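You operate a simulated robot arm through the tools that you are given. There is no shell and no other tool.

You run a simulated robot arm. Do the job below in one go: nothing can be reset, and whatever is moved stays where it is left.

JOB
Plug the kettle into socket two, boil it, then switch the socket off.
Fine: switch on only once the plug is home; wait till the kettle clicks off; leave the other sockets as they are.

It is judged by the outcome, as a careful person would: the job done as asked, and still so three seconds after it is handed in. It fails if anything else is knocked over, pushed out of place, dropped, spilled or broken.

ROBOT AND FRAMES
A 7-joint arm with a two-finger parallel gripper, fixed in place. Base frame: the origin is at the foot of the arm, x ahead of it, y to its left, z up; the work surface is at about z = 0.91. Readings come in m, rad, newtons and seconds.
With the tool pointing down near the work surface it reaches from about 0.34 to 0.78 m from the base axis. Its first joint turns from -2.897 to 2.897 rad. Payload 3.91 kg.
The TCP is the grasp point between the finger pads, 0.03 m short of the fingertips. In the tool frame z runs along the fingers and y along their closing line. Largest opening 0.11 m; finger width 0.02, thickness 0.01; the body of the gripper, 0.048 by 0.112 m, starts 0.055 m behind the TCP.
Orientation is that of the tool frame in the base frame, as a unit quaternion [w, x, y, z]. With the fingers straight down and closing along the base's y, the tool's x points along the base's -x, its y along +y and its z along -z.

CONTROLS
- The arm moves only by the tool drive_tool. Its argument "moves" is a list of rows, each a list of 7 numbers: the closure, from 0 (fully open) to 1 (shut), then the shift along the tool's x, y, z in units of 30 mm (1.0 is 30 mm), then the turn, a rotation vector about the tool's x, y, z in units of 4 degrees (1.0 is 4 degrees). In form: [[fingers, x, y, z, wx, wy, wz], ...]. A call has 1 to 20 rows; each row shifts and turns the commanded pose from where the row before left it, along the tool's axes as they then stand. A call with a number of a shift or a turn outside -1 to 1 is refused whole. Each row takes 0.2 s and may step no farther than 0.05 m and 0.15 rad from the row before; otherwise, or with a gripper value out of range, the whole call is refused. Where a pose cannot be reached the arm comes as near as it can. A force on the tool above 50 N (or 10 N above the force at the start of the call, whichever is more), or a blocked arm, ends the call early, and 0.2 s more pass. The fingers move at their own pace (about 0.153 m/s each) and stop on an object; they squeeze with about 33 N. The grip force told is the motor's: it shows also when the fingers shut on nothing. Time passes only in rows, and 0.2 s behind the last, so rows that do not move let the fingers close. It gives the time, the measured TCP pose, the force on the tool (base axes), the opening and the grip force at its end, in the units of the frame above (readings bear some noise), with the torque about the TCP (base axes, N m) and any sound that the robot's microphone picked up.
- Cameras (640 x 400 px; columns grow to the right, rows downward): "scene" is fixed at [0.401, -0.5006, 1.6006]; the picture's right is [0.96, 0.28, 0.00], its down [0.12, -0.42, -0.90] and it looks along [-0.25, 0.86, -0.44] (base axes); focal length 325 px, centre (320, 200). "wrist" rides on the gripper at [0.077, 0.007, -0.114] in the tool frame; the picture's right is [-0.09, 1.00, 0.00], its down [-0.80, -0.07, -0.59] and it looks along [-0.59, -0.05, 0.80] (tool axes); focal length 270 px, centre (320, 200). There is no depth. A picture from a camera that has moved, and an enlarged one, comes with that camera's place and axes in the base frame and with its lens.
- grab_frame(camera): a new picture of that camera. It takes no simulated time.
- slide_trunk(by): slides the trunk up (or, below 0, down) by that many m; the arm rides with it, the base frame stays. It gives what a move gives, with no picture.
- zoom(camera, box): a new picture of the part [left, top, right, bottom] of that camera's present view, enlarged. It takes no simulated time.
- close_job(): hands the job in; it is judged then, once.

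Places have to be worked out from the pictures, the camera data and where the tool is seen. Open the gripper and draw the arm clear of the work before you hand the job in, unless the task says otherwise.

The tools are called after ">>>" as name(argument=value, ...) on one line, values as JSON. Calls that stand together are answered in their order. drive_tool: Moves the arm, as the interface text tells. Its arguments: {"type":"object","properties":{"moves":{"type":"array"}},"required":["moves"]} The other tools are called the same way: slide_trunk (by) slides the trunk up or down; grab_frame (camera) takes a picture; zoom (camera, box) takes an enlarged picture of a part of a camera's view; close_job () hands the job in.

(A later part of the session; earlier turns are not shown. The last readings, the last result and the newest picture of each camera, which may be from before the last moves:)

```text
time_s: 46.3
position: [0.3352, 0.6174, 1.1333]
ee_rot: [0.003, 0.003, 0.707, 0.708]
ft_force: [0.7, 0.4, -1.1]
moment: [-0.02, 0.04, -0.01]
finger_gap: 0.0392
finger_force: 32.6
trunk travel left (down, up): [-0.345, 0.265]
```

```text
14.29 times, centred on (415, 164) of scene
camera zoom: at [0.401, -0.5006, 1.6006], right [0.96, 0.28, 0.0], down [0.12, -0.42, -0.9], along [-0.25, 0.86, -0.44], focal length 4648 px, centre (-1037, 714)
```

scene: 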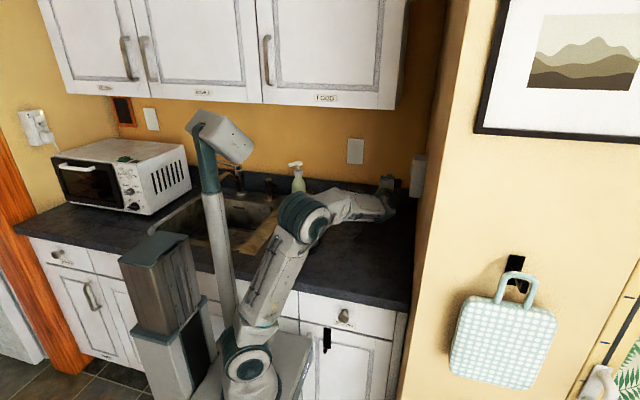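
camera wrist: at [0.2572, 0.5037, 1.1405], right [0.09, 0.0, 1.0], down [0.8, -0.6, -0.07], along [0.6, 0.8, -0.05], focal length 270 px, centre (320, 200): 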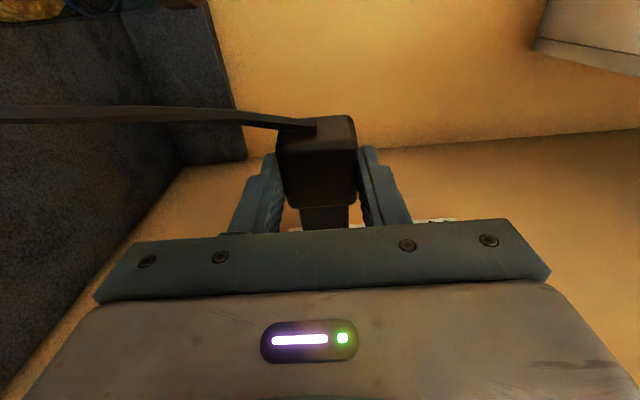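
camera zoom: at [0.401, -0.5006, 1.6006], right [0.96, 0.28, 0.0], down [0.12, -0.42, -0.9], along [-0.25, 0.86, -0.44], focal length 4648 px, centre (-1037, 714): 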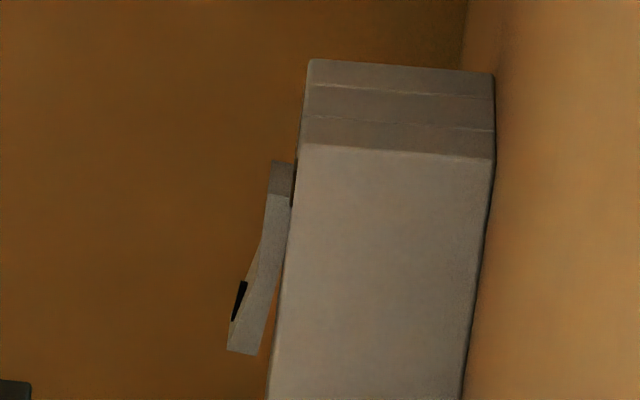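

In the scene view the pins sit about 2.5–3 mm above the well's centre line relative to the socket corner (y has several mm of play, z about ±1.6 mm). I lower 2.9 mm and advance to just short of the face, then compare again.

>>> drive_tool(moves=[[1, 0, -0.097, 0.017, 0, 0, 0], [1, -0.3, 0, 0, 0, 0, 0], [1, -0.3, 0, 0, 0, 0, 0], [1, 0, 0, 0, 0, 0, 0]])

>>> zoom(camera="scene", box=[393, 172, 433, 200])

```text
time_s: 47.3
position: [0.3541, 0.6183, 1.1311]
ee_rot: [0.004, 0.001, 0.707, 0.707]
ft_force: [0.5, 0.2, 0.2]
moment: [-0.02, -0.03, 0.01]
finger_gap: 0.0394
finger_force: 33.3
trunk travel left (down, up): [-0.345, 0.265]
```

```text
14.29 times, centred on (413, 186) of scene
camera zoom: at [0.401, -0.5006, 1.6006], right [0.96, 0.28, 0.0], down [0.12, -0.42, -0.9], along [-0.25, 0.86, -0.44], focal length 4648 px, centre (-1009, 400)
```

zoom: 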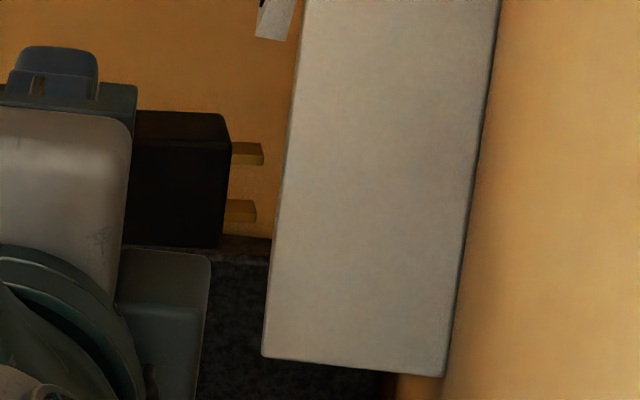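

Pins now line up with the well centre (predicted row 186.7 vs 185.9); pin tips ~5 mm short of the face. I advance in 2 mm steps, watching force.

>>> drive_tool(moves=[[1, -0.067, 0, 0, 0, 0, 0], [1, -0.067, 0, 0, 0, 0, 0], [1, -0.067, 0, 0, 0, 0, 0], [1, -0.067, 0, 0, 0, 0, 0], [1, -0.067, 0, 0, 0, 0, 0], [1, -0.067, 0, 0, 0, 0, 0], [1, -0.067, 0, 0, 0, 0, 0], [1, -0.067, 0, 0, 0, 0, 0], [1, 0, 0, 0, 0, 0, 0]])

>>> zoom(camera="scene", box=[393, 172, 433, 200])

```text
time_s: 49.3
position: [0.3686, 0.6183, 1.1315]
ee_rot: [0.004, 0.001, 0.707, 0.708]
ft_force: [-1.7, 0.5, 1.4]
moment: [0.01, -0.05, 0.03]
finger_gap: 0.0394
finger_force: 33.3
trunk travel left (down, up): [-0.345, 0.265]
```

```text
14.29 times, centred on (413, 186) of scene
camera zoom: at [0.401, -0.5006, 1.6006], right [0.96, 0.28, 0.0], down [0.12, -0.42, -0.9], along [-0.25, 0.86, -0.44], focal length 4648 px, centre (-1009, 400)
```

zoom: 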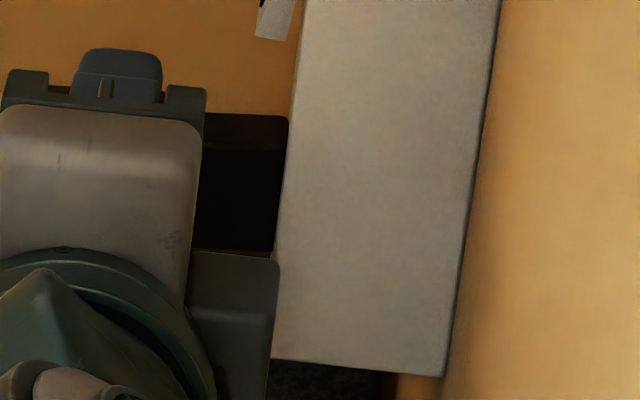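

Pins are inside; the nose end is right at the entrance with only ~2 N. I continue 4 mm and check whether it enters.

>>> drive_tool(moves=[[1, -0.067, 0, 0, 0, 0, 0], [1, -0.067, 0, 0, 0, 0, 0], [1, 0, 0, 0, 0, 0, 0]])

```text
time_s: 50.1
position: [0.3693, 0.6206, 1.1337]
ee_rot: [0.002, -0.001, 0.707, 0.707]
ft_force: [-14.7, -4.1, -3.6]
moment: [-0.09, 0.21, 0.32]
finger_gap: 0.0395
finger_force: 32.8
trunk travel left (down, up): [-0.345, 0.265]
```

It met the rim: force −14.7 N in x, and the torque puts the contact on the +y edge of the nose (r_y≈+0.034). So the plug is too far +y; I back off 12 mm, then shift −3.8 mm in y and +1.7 mm in z (keeping it on the scene camera's line).

>>> drive_tool(moves=[[1, 0.2, 0, 0, 0, 0, 0], [1, 0.2, 0, 0, 0, 0, 0], [1, 0, 0.057, -0.127, 0, 0, 0], [1, 0, 0, 0, 0, 0, 0]])

>>> zoom(camera="scene", box=[393, 172, 433, 200])

>>> zoom(camera="wrist", box=[220, 90, 420, 240])

```text
time_s: 51.1
position: [0.3622, 0.6142, 1.1343]
ee_rot: [0.003, 0.002, 0.707, 0.708]
ft_force: [-0.1, 0.4, -0.9]
moment: [-0.03, 0.03, 0.0]
finger_gap: 0.0395
finger_force: 32.8
trunk travel left (down, up): [-0.345, 0.265]
```

```text
14.29 times, centred on (413, 186) of scene
camera zoom: at [0.401, -0.5006, 1.6006], right [0.96, 0.28, 0.0], down [0.12, -0.42, -0.9], along [-0.25, 0.86, -0.44], focal length 4648 px, centre (-1009, 400)
```

zoom: 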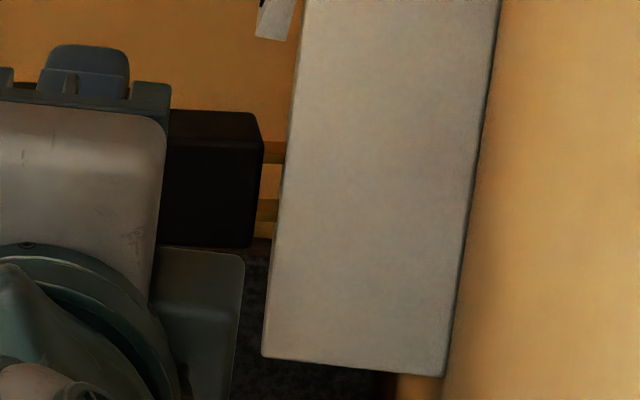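

```text
2.67 times, centred on (320, 165) of wrist
camera zoom: at [0.2833, 0.501, 1.1404], right [0.09, 0.0, 1.0], down [0.8, -0.6, -0.07], along [0.6, 0.8, -0.05], focal length 721 px, centre (320, 293)
```

zoom: 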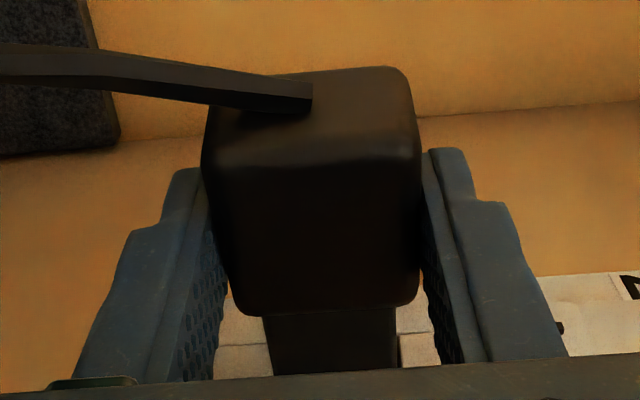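

The wrist view now shows the socket's panel seams (which run in line with the well edges) on both sides of the nose. I zoom there.

>>> zoom(camera="wrist", box=[280, 190, 370, 236])

```text
7.11 times, centred on (325, 213) of wrist
camera zoom: at [0.2833, 0.501, 1.1404], right [0.09, 0.0, 1.0], down [0.8, -0.6, -0.07], along [0.6, 0.8, -0.05], focal length 1922 px, centre (284, 108)
```

zoom: 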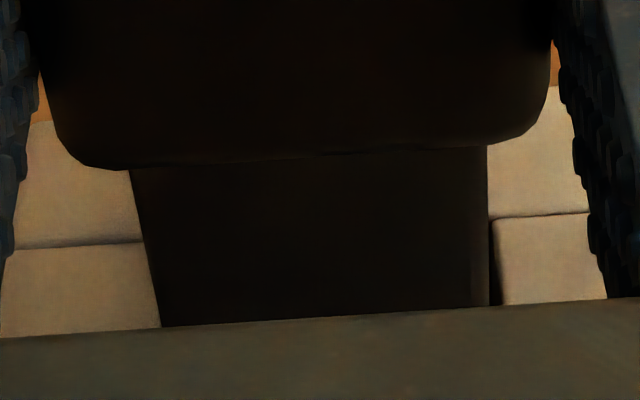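

From this view: the well's top edge is 16.6 mm above the tool axis (centred for a 33 mm well, nose ±14.6 mm), and its +y edge is at tool z 0.037, leaving ~3 mm to the nose's far side. Alignment looks good; I advance in 2 mm steps.

>>> drive_tool(moves=[[1, -0.067, 0, 0, 0, 0, 0], [1, -0.067, 0, 0, 0, 0, 0], [1, -0.067, 0, 0, 0, 0, 0], [1, -0.067, 0, 0, 0, 0, 0], [1, -0.067, 0, 0, 0, 0, 0], [1, -0.067, 0, 0, 0, 0, 0], [1, 0, 0, 0, 0, 0, 0]])

>>> zoom(camera="wrist", box=[280, 190, 370, 236])

```text
time_s: 52.7
position: [0.3718, 0.6144, 1.1332]
ee_rot: [0.002, 0.002, 0.708, 0.706]
ft_force: [-1.1, 2.5, 0.0]
moment: [-0.03, 0.03, 0.11]
finger_gap: 0.0394
finger_force: 32.6
trunk travel left (down, up): [-0.345, 0.265]
```

```text
7.11 times, centred on (325, 213) of wrist
camera zoom: at [0.295, 0.5009, 1.1404], right [0.09, 0.0, 1.0], down [0.8, -0.6, -0.07], along [0.6, 0.8, -0.05], focal length 1922 px, centre (284, 108)
```

zoom: 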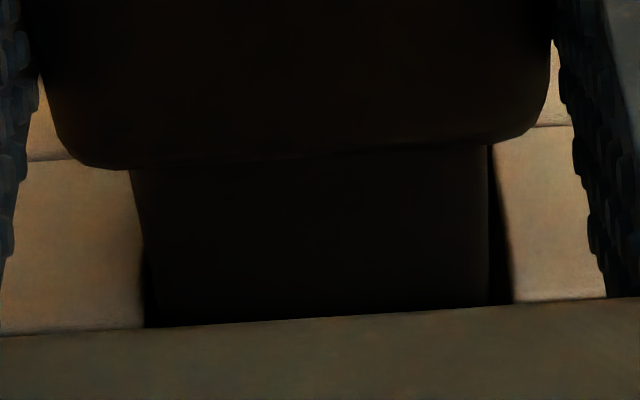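

It is entering, with a clear gap on both sides in z; a small +2.5 N in y suggests the near (−y) side touches, so I ease +1 mm in y and keep going.

>>> drive_tool(moves=[[1, 0, 0, 0.033, 0, 0, 0], [1, -0.067, 0, 0, 0, 0, 0], [1, -0.067, 0, 0, 0, 0, 0], [1, -0.067, 0, 0, 0, 0, 0], [1, 0, 0, 0, 0, 0, 0]])

>>> zoom(camera="scene", box=[393, 172, 433, 200])

```text
time_s: 53.9
position: [0.3775, 0.616, 1.1342]
ee_rot: [0.004, 0.001, 0.707, 0.707]
ft_force: [0.2, 0.1, -0.8]
moment: [0.01, 0.01, 0.02]
finger_gap: 0.0394
finger_force: 33.0
trunk travel left (down, up): [-0.345, 0.265]
```

```text
14.29 times, centred on (413, 186) of scene
camera zoom: at [0.401, -0.5006, 1.6006], right [0.96, 0.28, 0.0], down [0.12, -0.42, -0.9], along [-0.25, 0.86, -0.44], focal length 4648 px, centre (-1009, 400)
```

zoom: 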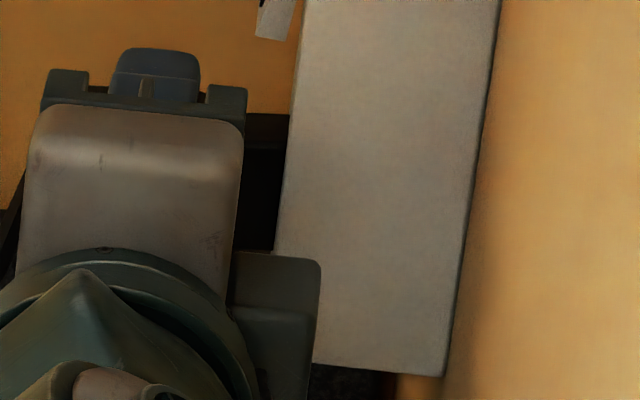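

No force at 9 mm depth. I continue 10 mm further.

>>> drive_tool(moves=[[1, -0.067, 0, 0, 0, 0, 0], [1, -0.067, 0, 0, 0, 0, 0], [1, -0.067, 0, 0, 0, 0, 0], [1, -0.067, 0, 0, 0, 0, 0], [1, 0, 0, 0, 0, 0, 0]])

>>> zoom(camera="wrist", box=[270, 180, 380, 236])

```text
time_s: 55.1
position: [0.3858, 0.6182, 1.1334]
ee_rot: [0.002, 0.001, 0.707, 0.707]
ft_force: [-2.4, 6.1, -1.2]
moment: [-0.02, 0.03, 0.15]
finger_gap: 0.0395
finger_force: 33.2
trunk travel left (down, up): [-0.345, 0.265]
```

```text
5.82 times, centred on (325, 208) of wrist
camera zoom: at [0.3083, 0.5029, 1.1405], right [0.09, 0.0, 1.0], down [0.8, -0.6, -0.07], along [0.6, 0.8, -0.05], focal length 1573 px, centre (291, 154)
```

zoom: 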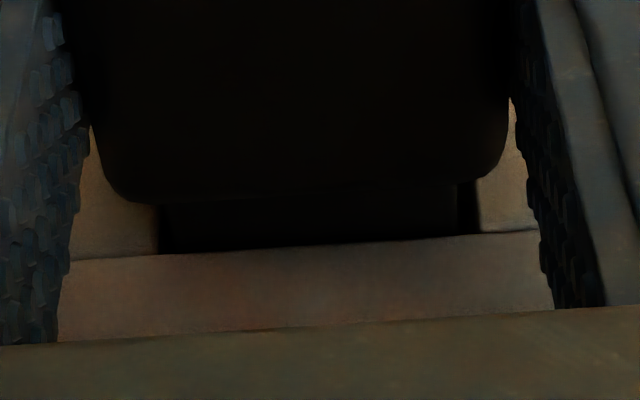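

Depth is good (~6 mm left), but the −y rim pushes with 6 N; I ease +1.5 mm in y and continue gently.

>>> drive_tool(moves=[[1, 0, 0, 0.05, 0, 0, 0], [1, 0, 0, 0, 0, 0, 0], [1, -0.05, 0, 0, 0, 0, 0], [1, -0.05, 0, 0, 0, 0, 0], [1, 0, 0, 0, 0, 0, 0]])

>>> zoom(camera="wrist", box=[270, 180, 380, 236])

```text
time_s: 56.3
position: [0.3871, 0.617, 1.1345]
ee_rot: [0.002, 0.0, 0.707, 0.707]
ft_force: [-11.3, -4.5, -5.1]
moment: [-0.13, 0.14, -0.11]
finger_gap: 0.0396
finger_force: 33.1
trunk travel left (down, up): [-0.345, 0.265]
```

```text
5.82 times, centred on (325, 208) of wrist
camera zoom: at [0.3102, 0.5031, 1.141], right [0.08, 0.0, 1.0], down [0.8, -0.6, -0.07], along [0.6, 0.8, -0.05], focal length 1573 px, centre (291, 154)
```

zoom: 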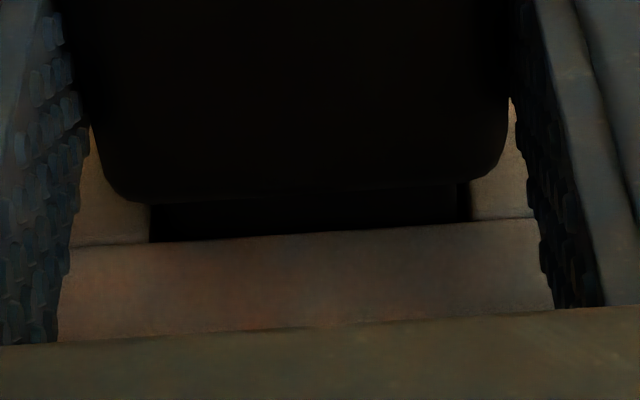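

Resistance of 11 N now appears just as the pin tips reach the back of the well, with side forces y −4.5, z −5.1. I relieve these: −0.6 mm y, −0.5 mm z, and read again.

>>> drive_tool(moves=[[1, 0.05, 0, 0, 0, 0, 0], [1, 0, -0.017, -0.02, 0, 0, 0], [1, 0, 0, 0, 0, 0, 0]])

>>> zoom(camera="scene", box=[393, 160, 433, 188])

```text
time_s: 57.1
position: [0.3876, 0.6173, 1.1355]
ee_rot: [0.004, 0.001, 0.706, 0.708]
ft_force: [-2.4, 8.6, 2.9]
moment: [0.02, -0.07, 0.06]
finger_gap: 0.0393
finger_force: 33.3
trunk travel left (down, up): [-0.345, 0.265]
```

```text
14.29 times, centred on (413, 174) of scene
camera zoom: at [0.401, -0.5006, 1.6006], right [0.96, 0.28, 0.0], down [0.12, -0.42, -0.9], along [-0.25, 0.86, -0.44], focal length 4648 px, centre (-1009, 571)
```

zoom: 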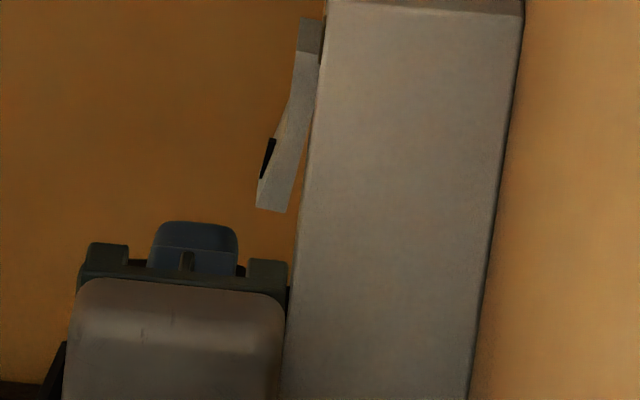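

Side forces flipped sign (y +8.6, z +2.9), so the plug is now guided snugly; the neutral point lies between. I set +0.4 mm y, +0.2 mm z and push on in 1 mm steps.

>>> drive_tool(moves=[[1, 0, 0.006, 0.013, 0, 0, 0], [1, -0.05, 0, 0, 0, 0, 0], [1, -0.033, 0, 0, 0, 0, 0], [1, -0.033, 0, 0, 0, 0, 0], [1, 0, 0, 0, 0, 0, 0]])

>>> zoom(camera="wrist", box=[270, 180, 380, 236])

```text
time_s: 58.3
position: [0.3891, 0.6175, 1.1349]
ee_rot: [0.002, 0.0, 0.707, 0.707]
ft_force: [-18.1, -4.2, -5.1]
moment: [-0.09, 0.16, -0.14]
finger_gap: 0.0396
finger_force: 32.7
trunk travel left (down, up): [-0.345, 0.265]
```

```text
5.82 times, centred on (325, 208) of wrist
camera zoom: at [0.3111, 0.503, 1.1411], right [0.08, 0.0, 1.0], down [0.8, -0.6, -0.07], along [0.59, 0.8, -0.05], focal length 1573 px, centre (291, 154)
```

zoom: 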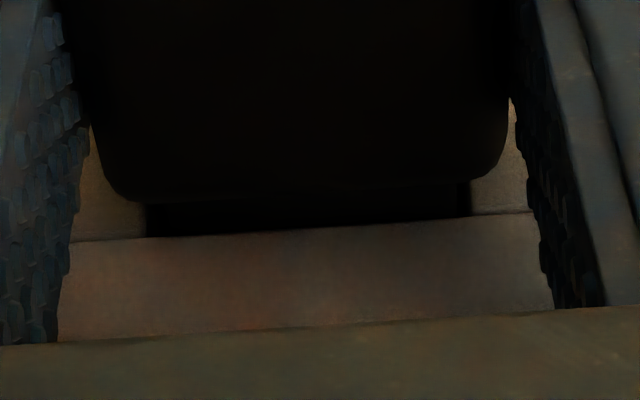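

It advanced about 1 mm more, with 18 N. I keep pushing in 1 mm steps while compensating the small sideways drift (−0.3 mm y and z).

>>> drive_tool(moves=[[1, -0.033, -0.01, -0.01, 0, 0, 0], [1, -0.033, 0, 0, 0, 0, 0], [1, 0, 0, 0, 0, 0, 0]])

>>> zoom(camera="wrist", box=[220, 90, 420, 240])

```text
time_s: 59.1
position: [0.3904, 0.6193, 1.135]
ee_rot: [0.004, 0.0, 0.707, 0.708]
ft_force: [-19.7, 4.7, -0.5]
moment: [-0.01, 0.04, -0.25]
finger_gap: 0.0394
finger_force: 33.1
trunk travel left (down, up): [-0.345, 0.265]
```

```text
2.67 times, centred on (320, 165) of wrist
camera zoom: at [0.3135, 0.5035, 1.1411], right [0.08, 0.0, 1.0], down [0.8, -0.6, -0.07], along [0.6, 0.8, -0.05], focal length 721 px, centre (320, 293)
```

zoom: 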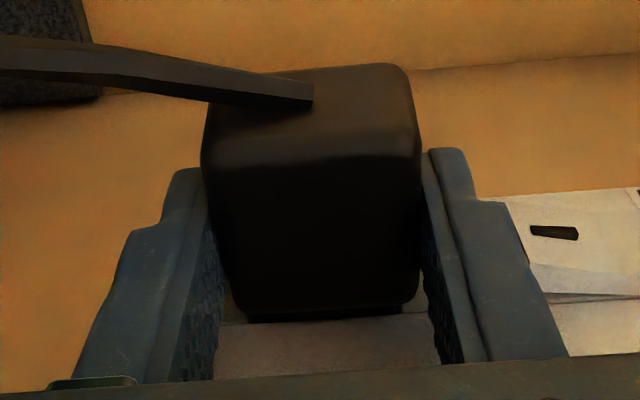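

It slid a further 2.4 mm with no slip in the grip; the gap between body and face is nearly closed. I push on.

>>> drive_tool(moves=[[1, -0.033, 0, 0.01, 0, 0, 0], [1, -0.033, 0, 0, 0, 0, 0], [1, 0, 0, 0, 0, 0, 0]])

>>> zoom(camera="wrist", box=[270, 180, 380, 236])

>>> zoom(camera="scene", box=[393, 172, 433, 200])

```text
time_s: 59.9
position: [0.3926, 0.6172, 1.1351]
ee_rot: [0.003, -0.001, 0.708, 0.707]
ft_force: [-22.3, 5.4, -0.3]
moment: [0.0, -0.01, -0.1]
finger_gap: 0.0397
finger_force: 32.9
trunk travel left (down, up): [-0.345, 0.265]
```

```text
5.82 times, centred on (325, 208) of wrist
camera zoom: at [0.3144, 0.5035, 1.1411], right [0.08, 0.0, 1.0], down [0.8, -0.6, -0.07], along [0.6, 0.8, -0.05], focal length 1573 px, centre (291, 154)
```

zoom: 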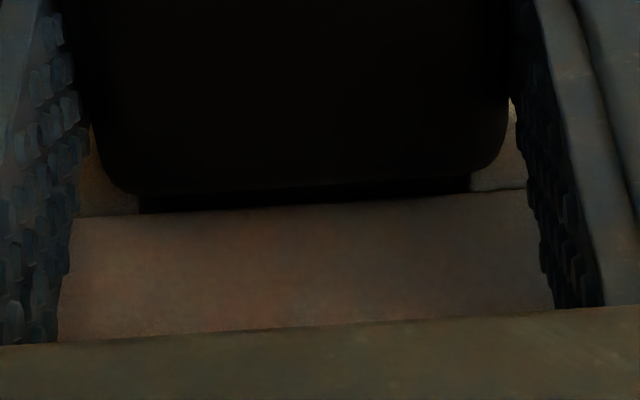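

```text
14.29 times, centred on (413, 186) of scene
camera zoom: at [0.401, -0.5006, 1.6006], right [0.96, 0.28, 0.0], down [0.12, -0.42, -0.9], along [-0.25, 0.86, -0.44], focal length 4648 px, centre (-1009, 400)
```

zoom: 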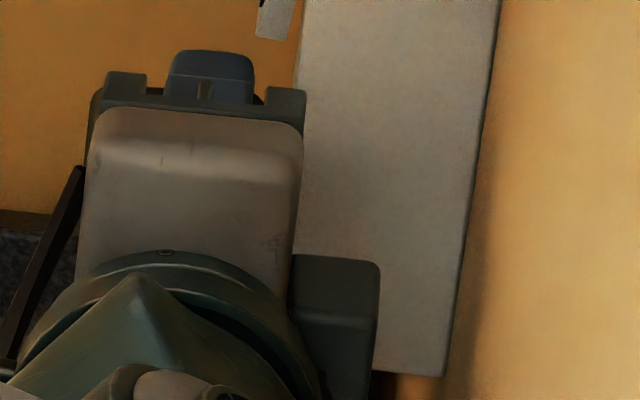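

Roughly 1.5–2 mm remain. I push 2 mm more.

>>> drive_tool(moves=[[1, -0.033, 0, 0.01, 0, 0, 0], [1, -0.033, 0, 0, 0, 0, 0], [1, 0, 0, 0, 0, 0, 0]])

>>> zoom(camera="wrist", box=[270, 180, 380, 236])

```text
time_s: 60.7
position: [0.3949, 0.6186, 1.1357]
ee_rot: [0.004, 0.0, 0.707, 0.707]
ft_force: [-19.2, 8.5, 3.5]
moment: [0.06, -0.06, -0.27]
finger_gap: 0.0395
finger_force: 32.9
trunk travel left (down, up): [-0.345, 0.265]
```

```text
5.82 times, centred on (325, 208) of wrist
camera zoom: at [0.3177, 0.504, 1.1409], right [0.08, 0.0, 1.0], down [0.8, -0.6, -0.07], along [0.6, 0.8, -0.05], focal length 1573 px, centre (291, 154)
```

zoom: 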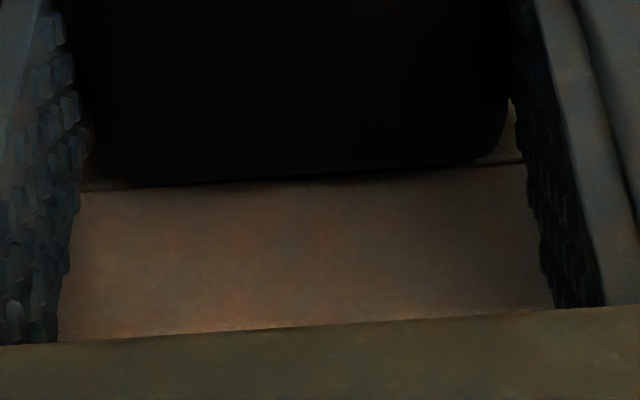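

The body now appears flush against the face. I push a little more to confirm a hard stop.

>>> drive_tool(moves=[[1, -0.033, 0, 0, 0, 0, 0], [1, -0.033, 0, 0, 0, 0, 0], [1, 0, 0, 0, 0, 0, 0]])

>>> zoom(camera="wrist", box=[270, 180, 380, 236])

>>> zoom(camera="scene", box=[370, 140, 440, 205])

```text
time_s: 61.5
position: [0.3968, 0.6192, 1.1344]
ee_rot: [0.003, -0.001, 0.708, 0.706]
ft_force: [-20.8, 7.0, 2.0]
moment: [0.0, 0.09, -0.24]
finger_gap: 0.0396
finger_force: 33.1
trunk travel left (down, up): [-0.345, 0.265]
```

```text
5.82 times, centred on (325, 208) of wrist
camera zoom: at [0.3185, 0.5039, 1.1409], right [0.08, 0.0, 1.0], down [0.8, -0.6, -0.07], along [0.6, 0.8, -0.05], focal length 1573 px, centre (291, 154)
```

zoom: 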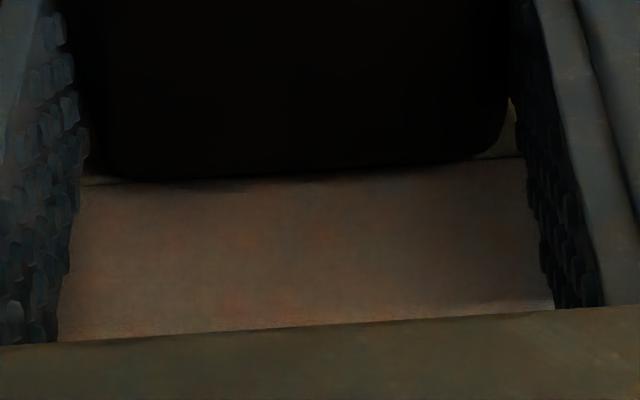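

```text
6.15 times, centred on (405, 172) of scene
camera zoom: at [0.401, -0.5006, 1.6006], right [0.96, 0.28, 0.0], down [0.12, -0.42, -0.9], along [-0.25, 0.86, -0.44], focal length 2002 px, centre (-203, 369)
```

zoom: 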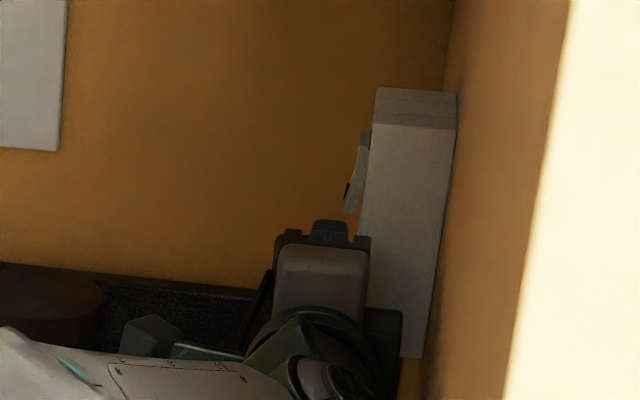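

It still yields a little at about 20 N. One more 2 mm push to see whether the force climbs.

>>> drive_tool(moves=[[1, -0.033, 0, 0, 0, 0, 0], [1, -0.033, 0, 0, 0, 0, 0], [1, 0, 0, 0, 0, 0, 0]])

>>> zoom(camera="wrist", box=[220, 90, 420, 240])

```text
time_s: 62.3
position: [0.3974, 0.6186, 1.1343]
ee_rot: [0.004, 0.0, 0.708, 0.707]
ft_force: [-23.8, 1.0, -2.2]
moment: [-0.06, 0.12, 0.09]
finger_gap: 0.0396
finger_force: 32.7
trunk travel left (down, up): [-0.345, 0.265]
```

```text
2.67 times, centred on (320, 165) of wrist
camera zoom: at [0.321, 0.504, 1.141], right [0.08, 0.0, 1.0], down [0.8, -0.6, -0.07], along [0.6, 0.8, -0.05], focal length 721 px, centre (320, 293)
```

zoom: 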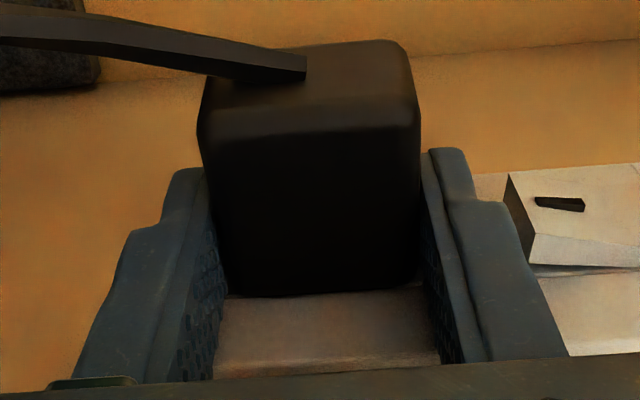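

The plug body is flush on the face and now only slides in the fingers (grip slips at ~20 N), so it is against its stop. I relax the push by ~5 mm of command, then check.

>>> drive_tool(moves=[[1, 0.09, 0, 0, 0, 0, 0], [1, 0.08, 0, 0, 0, 0, 0], [1, 0, 0, 0, 0, 0, 0]])

>>> zoom(camera="wrist", box=[220, 90, 420, 240])

>>> zoom(camera="wrist", box=[340, 100, 540, 230])

```text
time_s: 63.1
position: [0.3982, 0.6188, 1.1325]
ee_rot: [0.006, 0.002, 0.708, 0.707]
ft_force: [-2.6, 13.7, 4.6]
moment: [0.18, -0.08, 0.21]
finger_gap: 0.0394
finger_force: 33.3
trunk travel left (down, up): [-0.345, 0.265]
```

```text
2.67 times, centred on (320, 165) of wrist
camera zoom: at [0.3202, 0.5044, 1.1393], right [0.09, 0.0, 1.0], down [0.8, -0.6, -0.07], along [0.6, 0.8, -0.05], focal length 721 px, centre (320, 293)
```

zoom: 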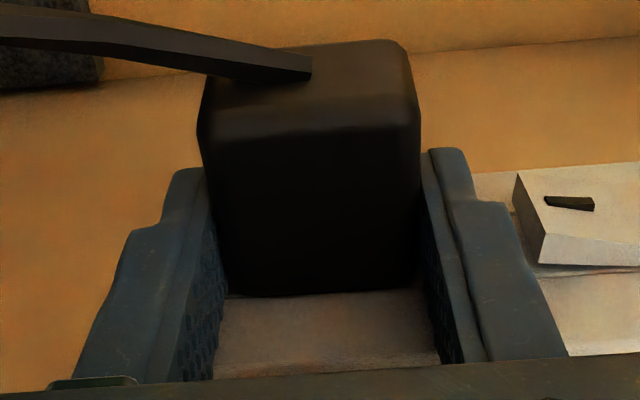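

```text
3.08 times, centred on (440, 165) of wrist
camera zoom: at [0.3202, 0.5044, 1.1393], right [0.09, 0.0, 1.0], down [0.8, -0.6, -0.07], along [0.6, 0.8, -0.05], focal length 832 px, centre (-49, 308)
```

zoom: 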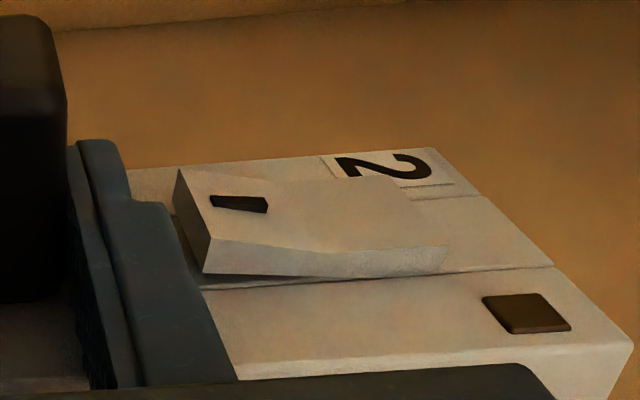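

Residual force is just the lateral bind, which opening will free. The rocker's lower end is ~8 mm from the upper finger, so I open only ~4 mm per side and withdraw straight back in −y.

>>> drive_tool(moves=[[0.57, 0, 0, 0, 0, 0, 0], [0.57, 0, 0, 0, 0, 0, 0], [0.57, 0, 0, 0, 0, 0, 0]])

>>> zoom(camera="wrist", box=[220, 90, 420, 240])

```text
time_s: 63.9
position: [0.3957, 0.6168, 1.1325]
ee_rot: [0.004, 0.002, 0.708, 0.707]
ft_force: [-0.3, -0.5, 0.1]
moment: [0.02, 0.0, -0.04]
finger_gap: 0.0473
finger_force: 0.2
trunk travel left (down, up): [-0.345, 0.265]
```

```text
2.67 times, centred on (320, 165) of wrist
camera zoom: at [0.319, 0.5036, 1.1398], right [0.09, 0.0, 1.0], down [0.8, -0.6, -0.07], along [0.6, 0.8, -0.05], focal length 721 px, centre (320, 293)
```

zoom: 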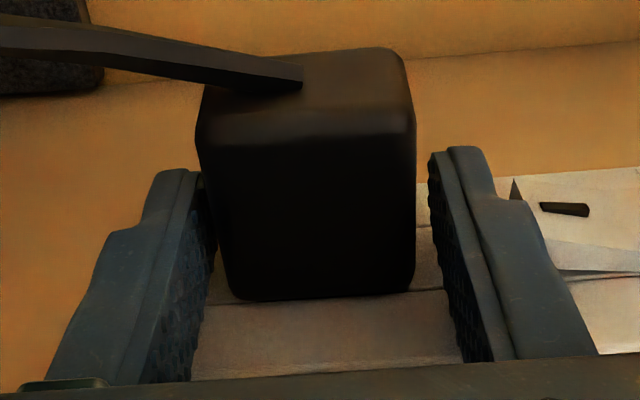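

The plug holds in the socket by itself. I withdraw straight back in −y by 0.09 m.

>>> drive_tool(moves=[[0.57, 0, 0, -0.5, 0, 0, 0], [0.57, 0, 0, -0.8, 0, 0, 0], [0.57, 0, 0, -0.8, 0, 0, 0], [0.57, 0, 0, -0.9, 0, 0, 0], [0.57, 0, 0, 0, 0, 0, 0]])

>>> zoom(camera="scene", box=[370, 140, 440, 205])

>>> grab_frame(camera="wrist")

```text
time_s: 65.1
position: [0.3975, 0.5239, 1.1331]
ee_rot: [0.004, 0.002, 0.707, 0.707]
ft_force: [-0.3, 0.0, 1.0]
moment: [-0.03, -0.03, 0.0]
finger_gap: 0.0473
finger_force: 0.1
trunk travel left (down, up): [-0.345, 0.265]
```

```text
6.15 times, centred on (405, 172) of scene
camera zoom: at [0.401, -0.5006, 1.6006], right [0.96, 0.28, 0.0], down [0.12, -0.42, -0.9], along [-0.25, 0.86, -0.44], focal length 2002 px, centre (-203, 369)
```

zoom: 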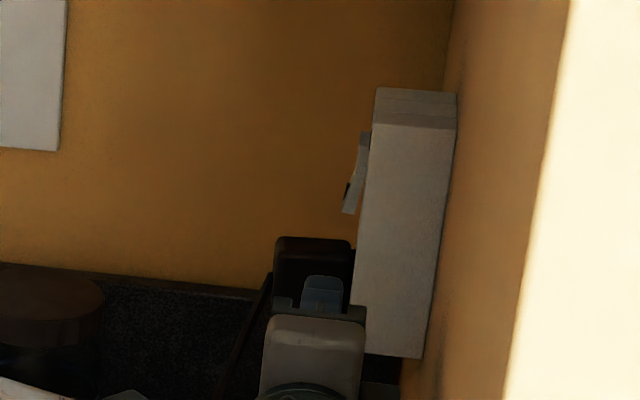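

```text
taken
camera wrist: at [0.3191, 0.4107, 1.1397], right [0.09, 0.0, 1.0], down [0.8, -0.6, -0.07], along [0.6, 0.8, -0.05], focal length 270 px, centre (320, 200)
```

wrist: 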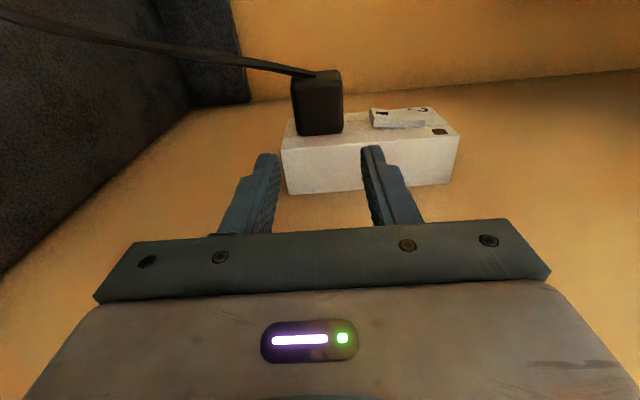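

The withdrawn view shows plug and socket together; I zoom to check the plug is fully home.

>>> zoom(camera="wrist", box=[270, 55, 470, 200])

>>> zoom(camera="wrist", box=[280, 60, 360, 150])

```text
2.76 times, centred on (370, 128) of wrist
camera zoom: at [0.3191, 0.4107, 1.1397], right [0.09, 0.0, 1.0], down [0.8, -0.6, -0.07], along [0.6, 0.8, -0.05], focal length 746 px, centre (182, 400)
```

zoom: 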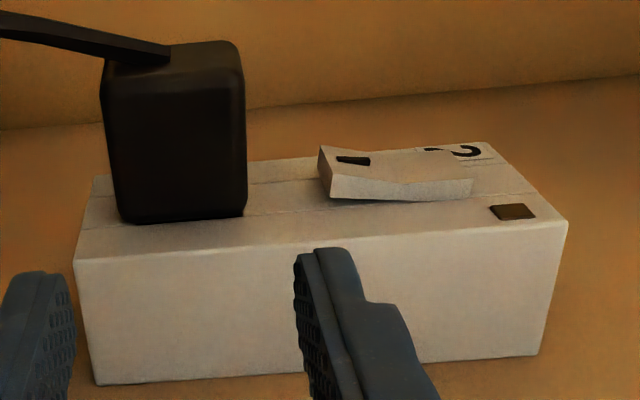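

```text
4.44 times, centred on (320, 105) of wrist
camera zoom: at [0.3191, 0.4107, 1.1397], right [0.09, 0.0, 1.0], down [0.8, -0.6, -0.07], along [0.6, 0.8, -0.05], focal length 1201 px, centre (320, 622)
```

zoom: 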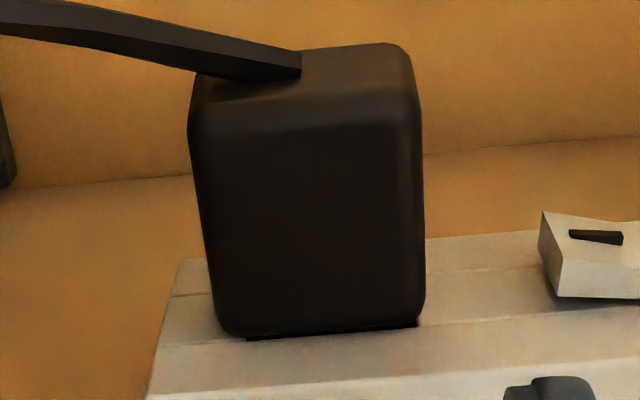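

A thin dark strip shows beneath the body's front edge; I zoom right in to judge whether there is any gap left.

>>> zoom(camera="wrist", box=[295, 115, 350, 145])

>>> zoom(camera="scene", box=[395, 170, 435, 198])

>>> zoom(camera="scene", box=[10, 95, 80, 155])

```text
11.64 times, centred on (322, 130) of wrist
camera zoom: at [0.3191, 0.4107, 1.1397], right [0.09, 0.0, 1.0], down [0.8, -0.6, -0.07], along [0.6, 0.8, -0.05], focal length 3145 px, centre (291, 1014)
```

zoom: 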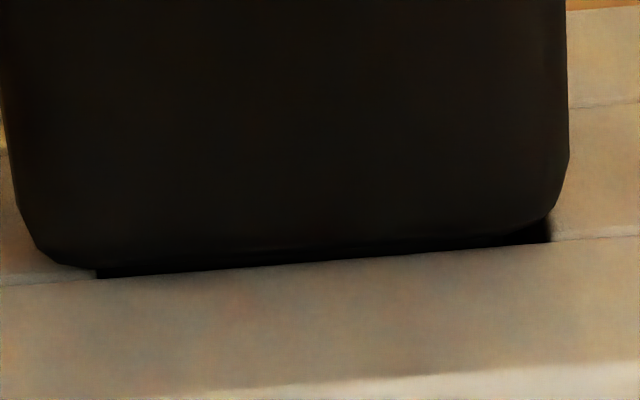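

```text
14.29 times, centred on (415, 184) of scene
camera zoom: at [0.401, -0.5006, 1.6006], right [0.96, 0.28, 0.0], down [0.12, -0.42, -0.9], along [-0.25, 0.86, -0.44], focal length 4648 px, centre (-1037, 429)
```

zoom: 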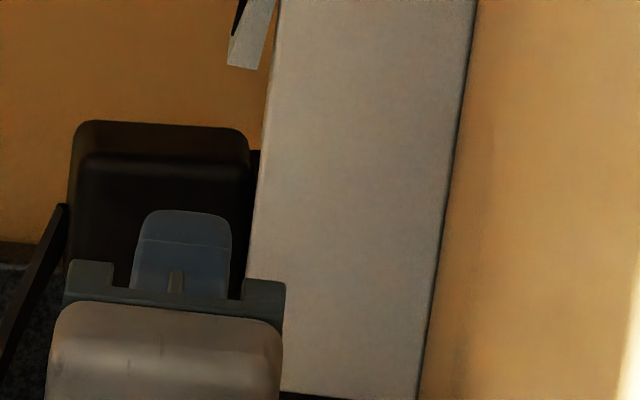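

```text
6.67 times, centred on (45, 125) of scene
camera zoom: at [0.401, -0.5006, 1.6006], right [0.96, 0.28, 0.0], down [0.12, -0.42, -0.9], along [-0.25, 0.86, -0.44], focal length 2169 px, centre (2153, 700)
```

zoom: 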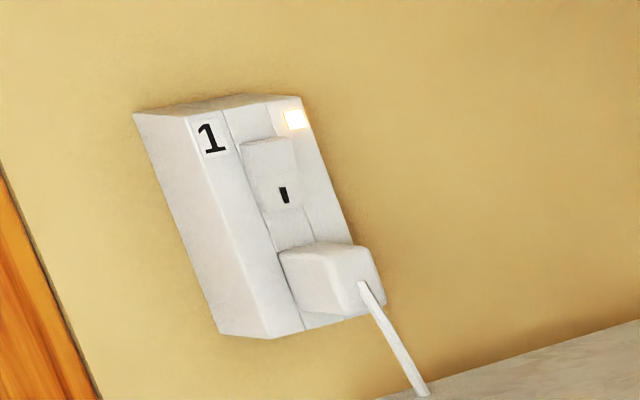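

The scene view shows ~3 mm of nose still exposed between body and socket (larger at the top), so it isn't home: the grip slipped instead. I will push the plug's rear face directly with the side of the closed fingers, above the cable root. First I close and move behind the plug.

>>> drive_tool(moves=[[1, 0.9, 0.217, 0, 0, 0, 0], [1, 0.9, 0.217, 0, 0, 0, 0], [1, 0, 0, 0.5, 0, 0, 0], [1, 0, 0, 0.5, 0, 0, 0], [1, 0, 0, 0.5, 0, 0, 0], [1, 0, 0, 0, 0, 0, 0]])

>>> grab_frame(camera="wrist")

>>> zoom(camera="scene", box=[370, 140, 440, 205])

```text
time_s: 66.5
position: [0.3436, 0.5722, 1.1463]
ee_rot: [0.003, 0.002, 0.707, 0.707]
ft_force: [-0.1, 0.0, -0.1]
moment: [-0.01, -0.05, -0.06]
finger_gap: 0.0003
finger_force: 33.3
trunk travel left (down, up): [-0.345, 0.265]
```

```text
taken
camera wrist: at [0.2656, 0.4586, 1.1526], right [0.09, 0.0, 1.0], down [0.8, -0.6, -0.07], along [0.6, 0.8, -0.05], focal length 270 px, centre (320, 200)
```

wrist: 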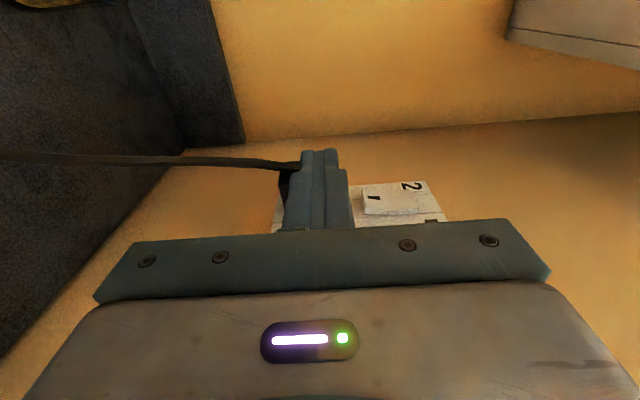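

```text
6.15 times, centred on (405, 172) of scene
camera zoom: at [0.401, -0.5006, 1.6006], right [0.96, 0.28, 0.0], down [0.12, -0.42, -0.9], along [-0.25, 0.86, -0.44], focal length 2002 px, centre (-203, 369)
```

zoom: 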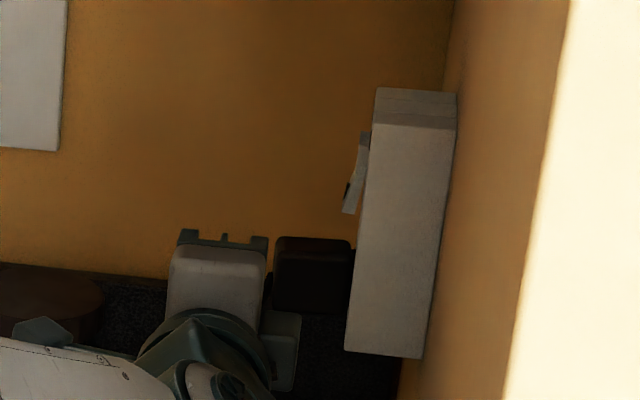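

The plug is unobstructed in the scene view now; I zoom to measure the exposed nose.

>>> zoom(camera="scene", box=[398, 176, 422, 193])

```text
16.00 times, centred on (410, 184) of scene
camera zoom: at [0.401, -0.5006, 1.6006], right [0.96, 0.28, 0.0], down [0.12, -0.42, -0.9], along [-0.25, 0.86, -0.44], focal length 5206 px, centre (-1120, 448)
```

zoom: 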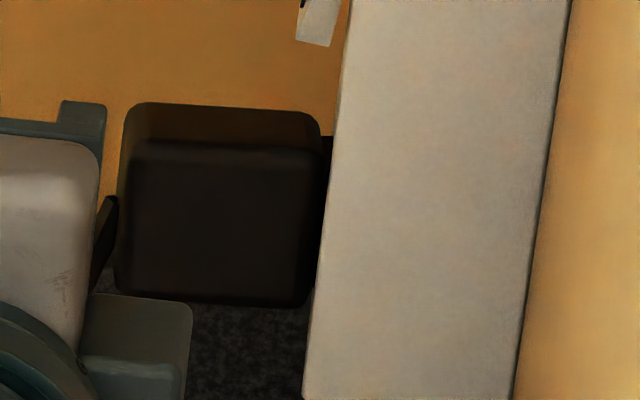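

About 3 mm of nose is still exposed (strip of 12–14 px). I bring the closed fingers behind the plug's rear face and then push in +x in small steps.

>>> drive_tool(moves=[[1, 0, 0, 0.48, 0, 0, 0], [1, 0, 0, 0.48, 0, 0, 0], [1, 0, 0, 0.48, 0, 0, 0], [1, -0.1, 0, 0, 0, 0, 0], [1, -0.1, 0, 0, 0, 0, 0], [1, 0, 0, 0, 0, 0, 0]])

>>> zoom(camera="wrist", box=[240, 110, 440, 240])

>>> zoom(camera="scene", box=[390, 170, 430, 198])

```text
time_s: 67.9
position: [0.3497, 0.6156, 1.1466]
ee_rot: [0.004, 0.002, 0.707, 0.707]
ft_force: [0.2, -0.1, -0.6]
moment: [-0.03, 0.01, 0.0]
finger_gap: 0.0
finger_force: 33.0
trunk travel left (down, up): [-0.345, 0.265]
```

```text
3.08 times, centred on (340, 175) of wrist
camera zoom: at [0.2716, 0.5019, 1.1525], right [0.09, 0.0, 1.0], down [0.8, -0.6, -0.07], along [0.6, 0.8, -0.05], focal length 832 px, centre (258, 277)
```

zoom: 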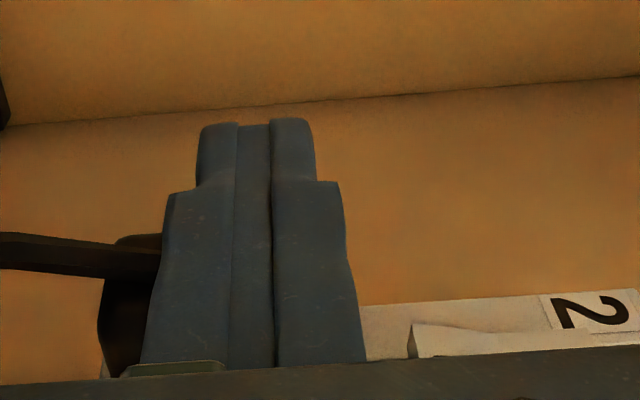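

```text
14.29 times, centred on (410, 184) of scene
camera zoom: at [0.401, -0.5006, 1.6006], right [0.96, 0.28, 0.0], down [0.12, -0.42, -0.9], along [-0.25, 0.86, -0.44], focal length 4648 px, centre (-966, 429)
```

zoom: 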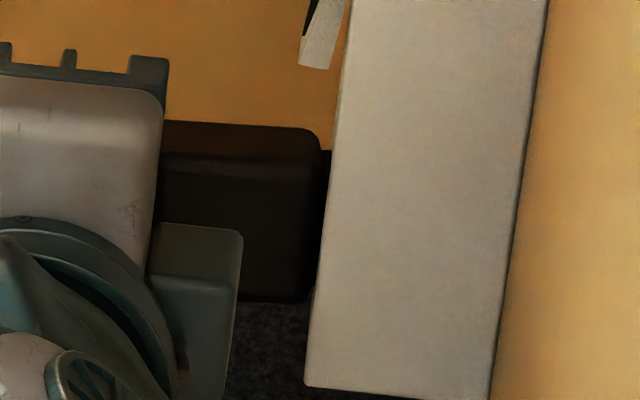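

Fingers are behind the plug; no contact yet. I push in 1.5 mm steps.

>>> drive_tool(moves=[[1, -0.05, 0, 0, 0, 0, 0], [1, -0.05, 0, 0, 0, 0, 0], [1, -0.05, 0, 0, 0, 0, 0], [1, -0.05, 0, 0, 0, 0, 0], [1, 0, 0, 0, 0, 0, 0]])

>>> zoom(camera="scene", box=[390, 170, 430, 198])

```text
time_s: 69.1
position: [0.3543, 0.6161, 1.1476]
ee_rot: [0.004, 0.002, 0.707, 0.707]
ft_force: [-0.7, 0.2, -0.4]
moment: [-0.04, -0.01, -0.02]
finger_gap: 0.0
finger_force: 33.0
trunk travel left (down, up): [-0.345, 0.265]
```

```text
14.29 times, centred on (410, 184) of scene
camera zoom: at [0.401, -0.5006, 1.6006], right [0.96, 0.28, 0.0], down [0.12, -0.42, -0.9], along [-0.25, 0.86, -0.44], focal length 4648 px, centre (-966, 429)
```

zoom: 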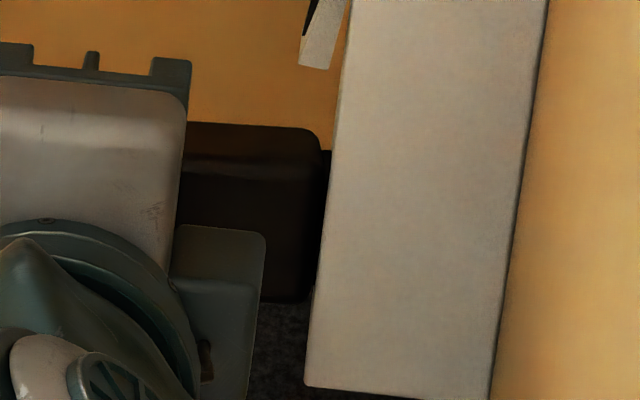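

Still free. I continue with further 1.5 mm steps.

>>> drive_tool(moves=[[1, -0.05, 0, 0, 0, 0, 0], [1, -0.05, 0, 0, 0, 0, 0], [1, -0.05, 0, 0, 0, 0, 0], [1, 0, 0, 0, 0, 0, 0]])

>>> zoom(camera="scene", box=[390, 170, 430, 198])

```text
time_s: 70.1
position: [0.358, 0.6157, 1.147]
ee_rot: [0.004, 0.001, 0.708, 0.707]
ft_force: [-2.5, 1.2, 1.4]
moment: [-0.01, 0.05, 0.09]
finger_gap: 0.0
finger_force: 32.8
trunk travel left (down, up): [-0.345, 0.265]
```

```text
14.29 times, centred on (410, 184) of scene
camera zoom: at [0.401, -0.5006, 1.6006], right [0.96, 0.28, 0.0], down [0.12, -0.42, -0.9], along [-0.25, 0.86, -0.44], focal length 4648 px, centre (-966, 429)
```

zoom: 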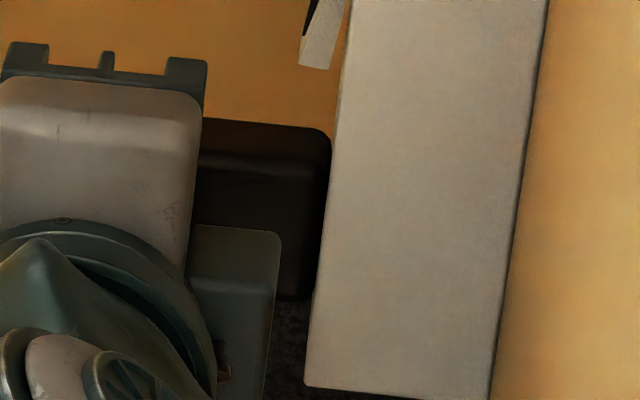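

The plug slid in readily (only 2.5 N): the exposed strip has almost vanished. I press on gently to the stop.

>>> drive_tool(moves=[[1, -0.033, 0, 0, 0, 0, 0], [1, -0.033, 0, 0, 0, 0, 0], [1, -0.033, 0, 0, 0, 0, 0], [1, 0, 0, 0, 0, 0, 0]])

>>> zoom(camera="scene", box=[398, 176, 422, 193])

```text
time_s: 71.1
position: [0.3583, 0.6162, 1.1466]
ee_rot: [0.002, 0.0, 0.707, 0.708]
ft_force: [-15.7, -0.7, -2.5]
moment: [-0.08, 0.05, 0.33]
finger_gap: 0.0001
finger_force: 32.8
trunk travel left (down, up): [-0.345, 0.265]
```

```text
16.00 times, centred on (410, 184) of scene
camera zoom: at [0.401, -0.5006, 1.6006], right [0.96, 0.28, 0.0], down [0.12, -0.42, -0.9], along [-0.25, 0.86, -0.44], focal length 5206 px, centre (-1120, 448)
```

zoom: 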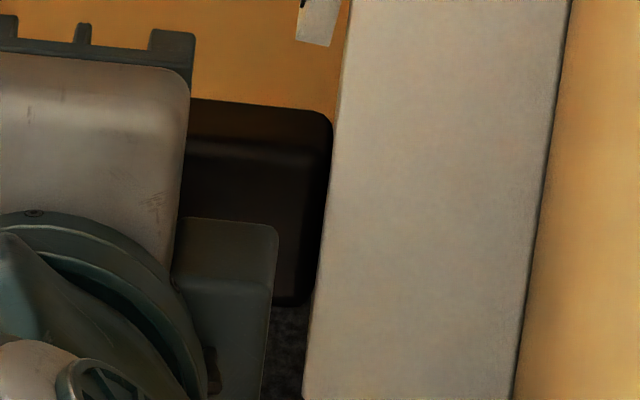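

Hard stop with 16 N and the body edge at the face. I press a bit harder for certainty, then back off.

>>> drive_tool(moves=[[1, -0.05, 0, 0, 0, 0, 0], [1, -0.03, 0, 0, 0, 0, 0], [1, 0, 0, 0, 0, 0, 0]])

>>> drive_tool(moves=[[1, 0.2, 0, 0, 0, 0, 0], [1, 0.5, 0, 0, 0, 0, 0], [1, 0, 0, -0.9, 0, 0, 0], [1, 0, 0, -0.9, 0, 0, 0], [1, 0, 0, -0.9, 0, 0, 0], [1, 0, 0, 0, 0, 0, 0]])

>>> zoom(camera="scene", box=[398, 176, 422, 193])

>>> zoom(camera="wrist", box=[240, 100, 440, 240])

```text
time_s: 71.9
position: [0.3583, 0.6165, 1.1473]
ee_rot: [0.002, -0.001, 0.707, 0.707]
ft_force: [-28.1, -5.9, -6.2]
moment: [-0.21, 0.06, 0.47]
finger_gap: 0.0
finger_force: 32.8
trunk travel left (down, up): [-0.345, 0.265]
```

```text
time_s: 73.3
position: [0.344, 0.5337, 1.1461]
ee_rot: [0.004, 0.0, 0.707, 0.707]
ft_force: [0.1, -0.4, 0.2]
moment: [0.02, -0.03, 0.02]
finger_gap: 0.0
finger_force: 32.8
trunk travel left (down, up): [-0.345, 0.265]
```

```text
16.00 times, centred on (410, 184) of scene
camera zoom: at [0.401, -0.5006, 1.6006], right [0.96, 0.28, 0.0], down [0.12, -0.42, -0.9], along [-0.25, 0.86, -0.44], focal length 5206 px, centre (-1120, 448)
```

zoom: 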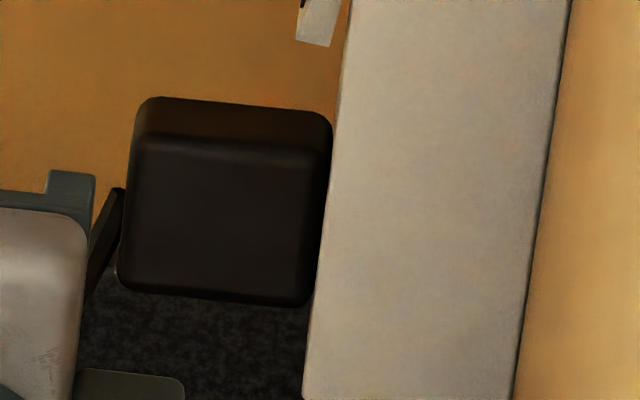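

```text
2.86 times, centred on (340, 170) of wrist
camera zoom: at [0.2662, 0.4195, 1.1531], right [0.09, 0.0, 1.0], down [0.8, -0.6, -0.07], along [0.6, 0.8, -0.05], focal length 772 px, centre (263, 286)
```

zoom: 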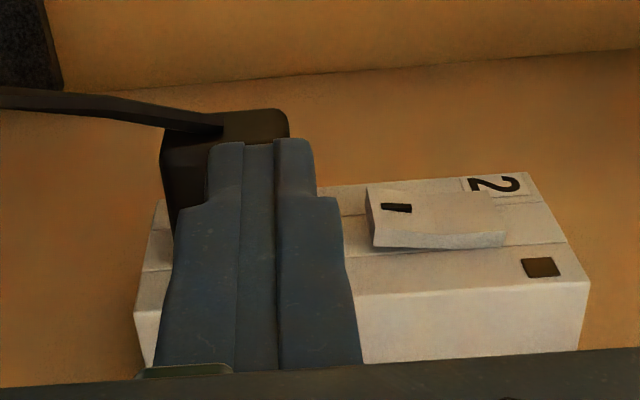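

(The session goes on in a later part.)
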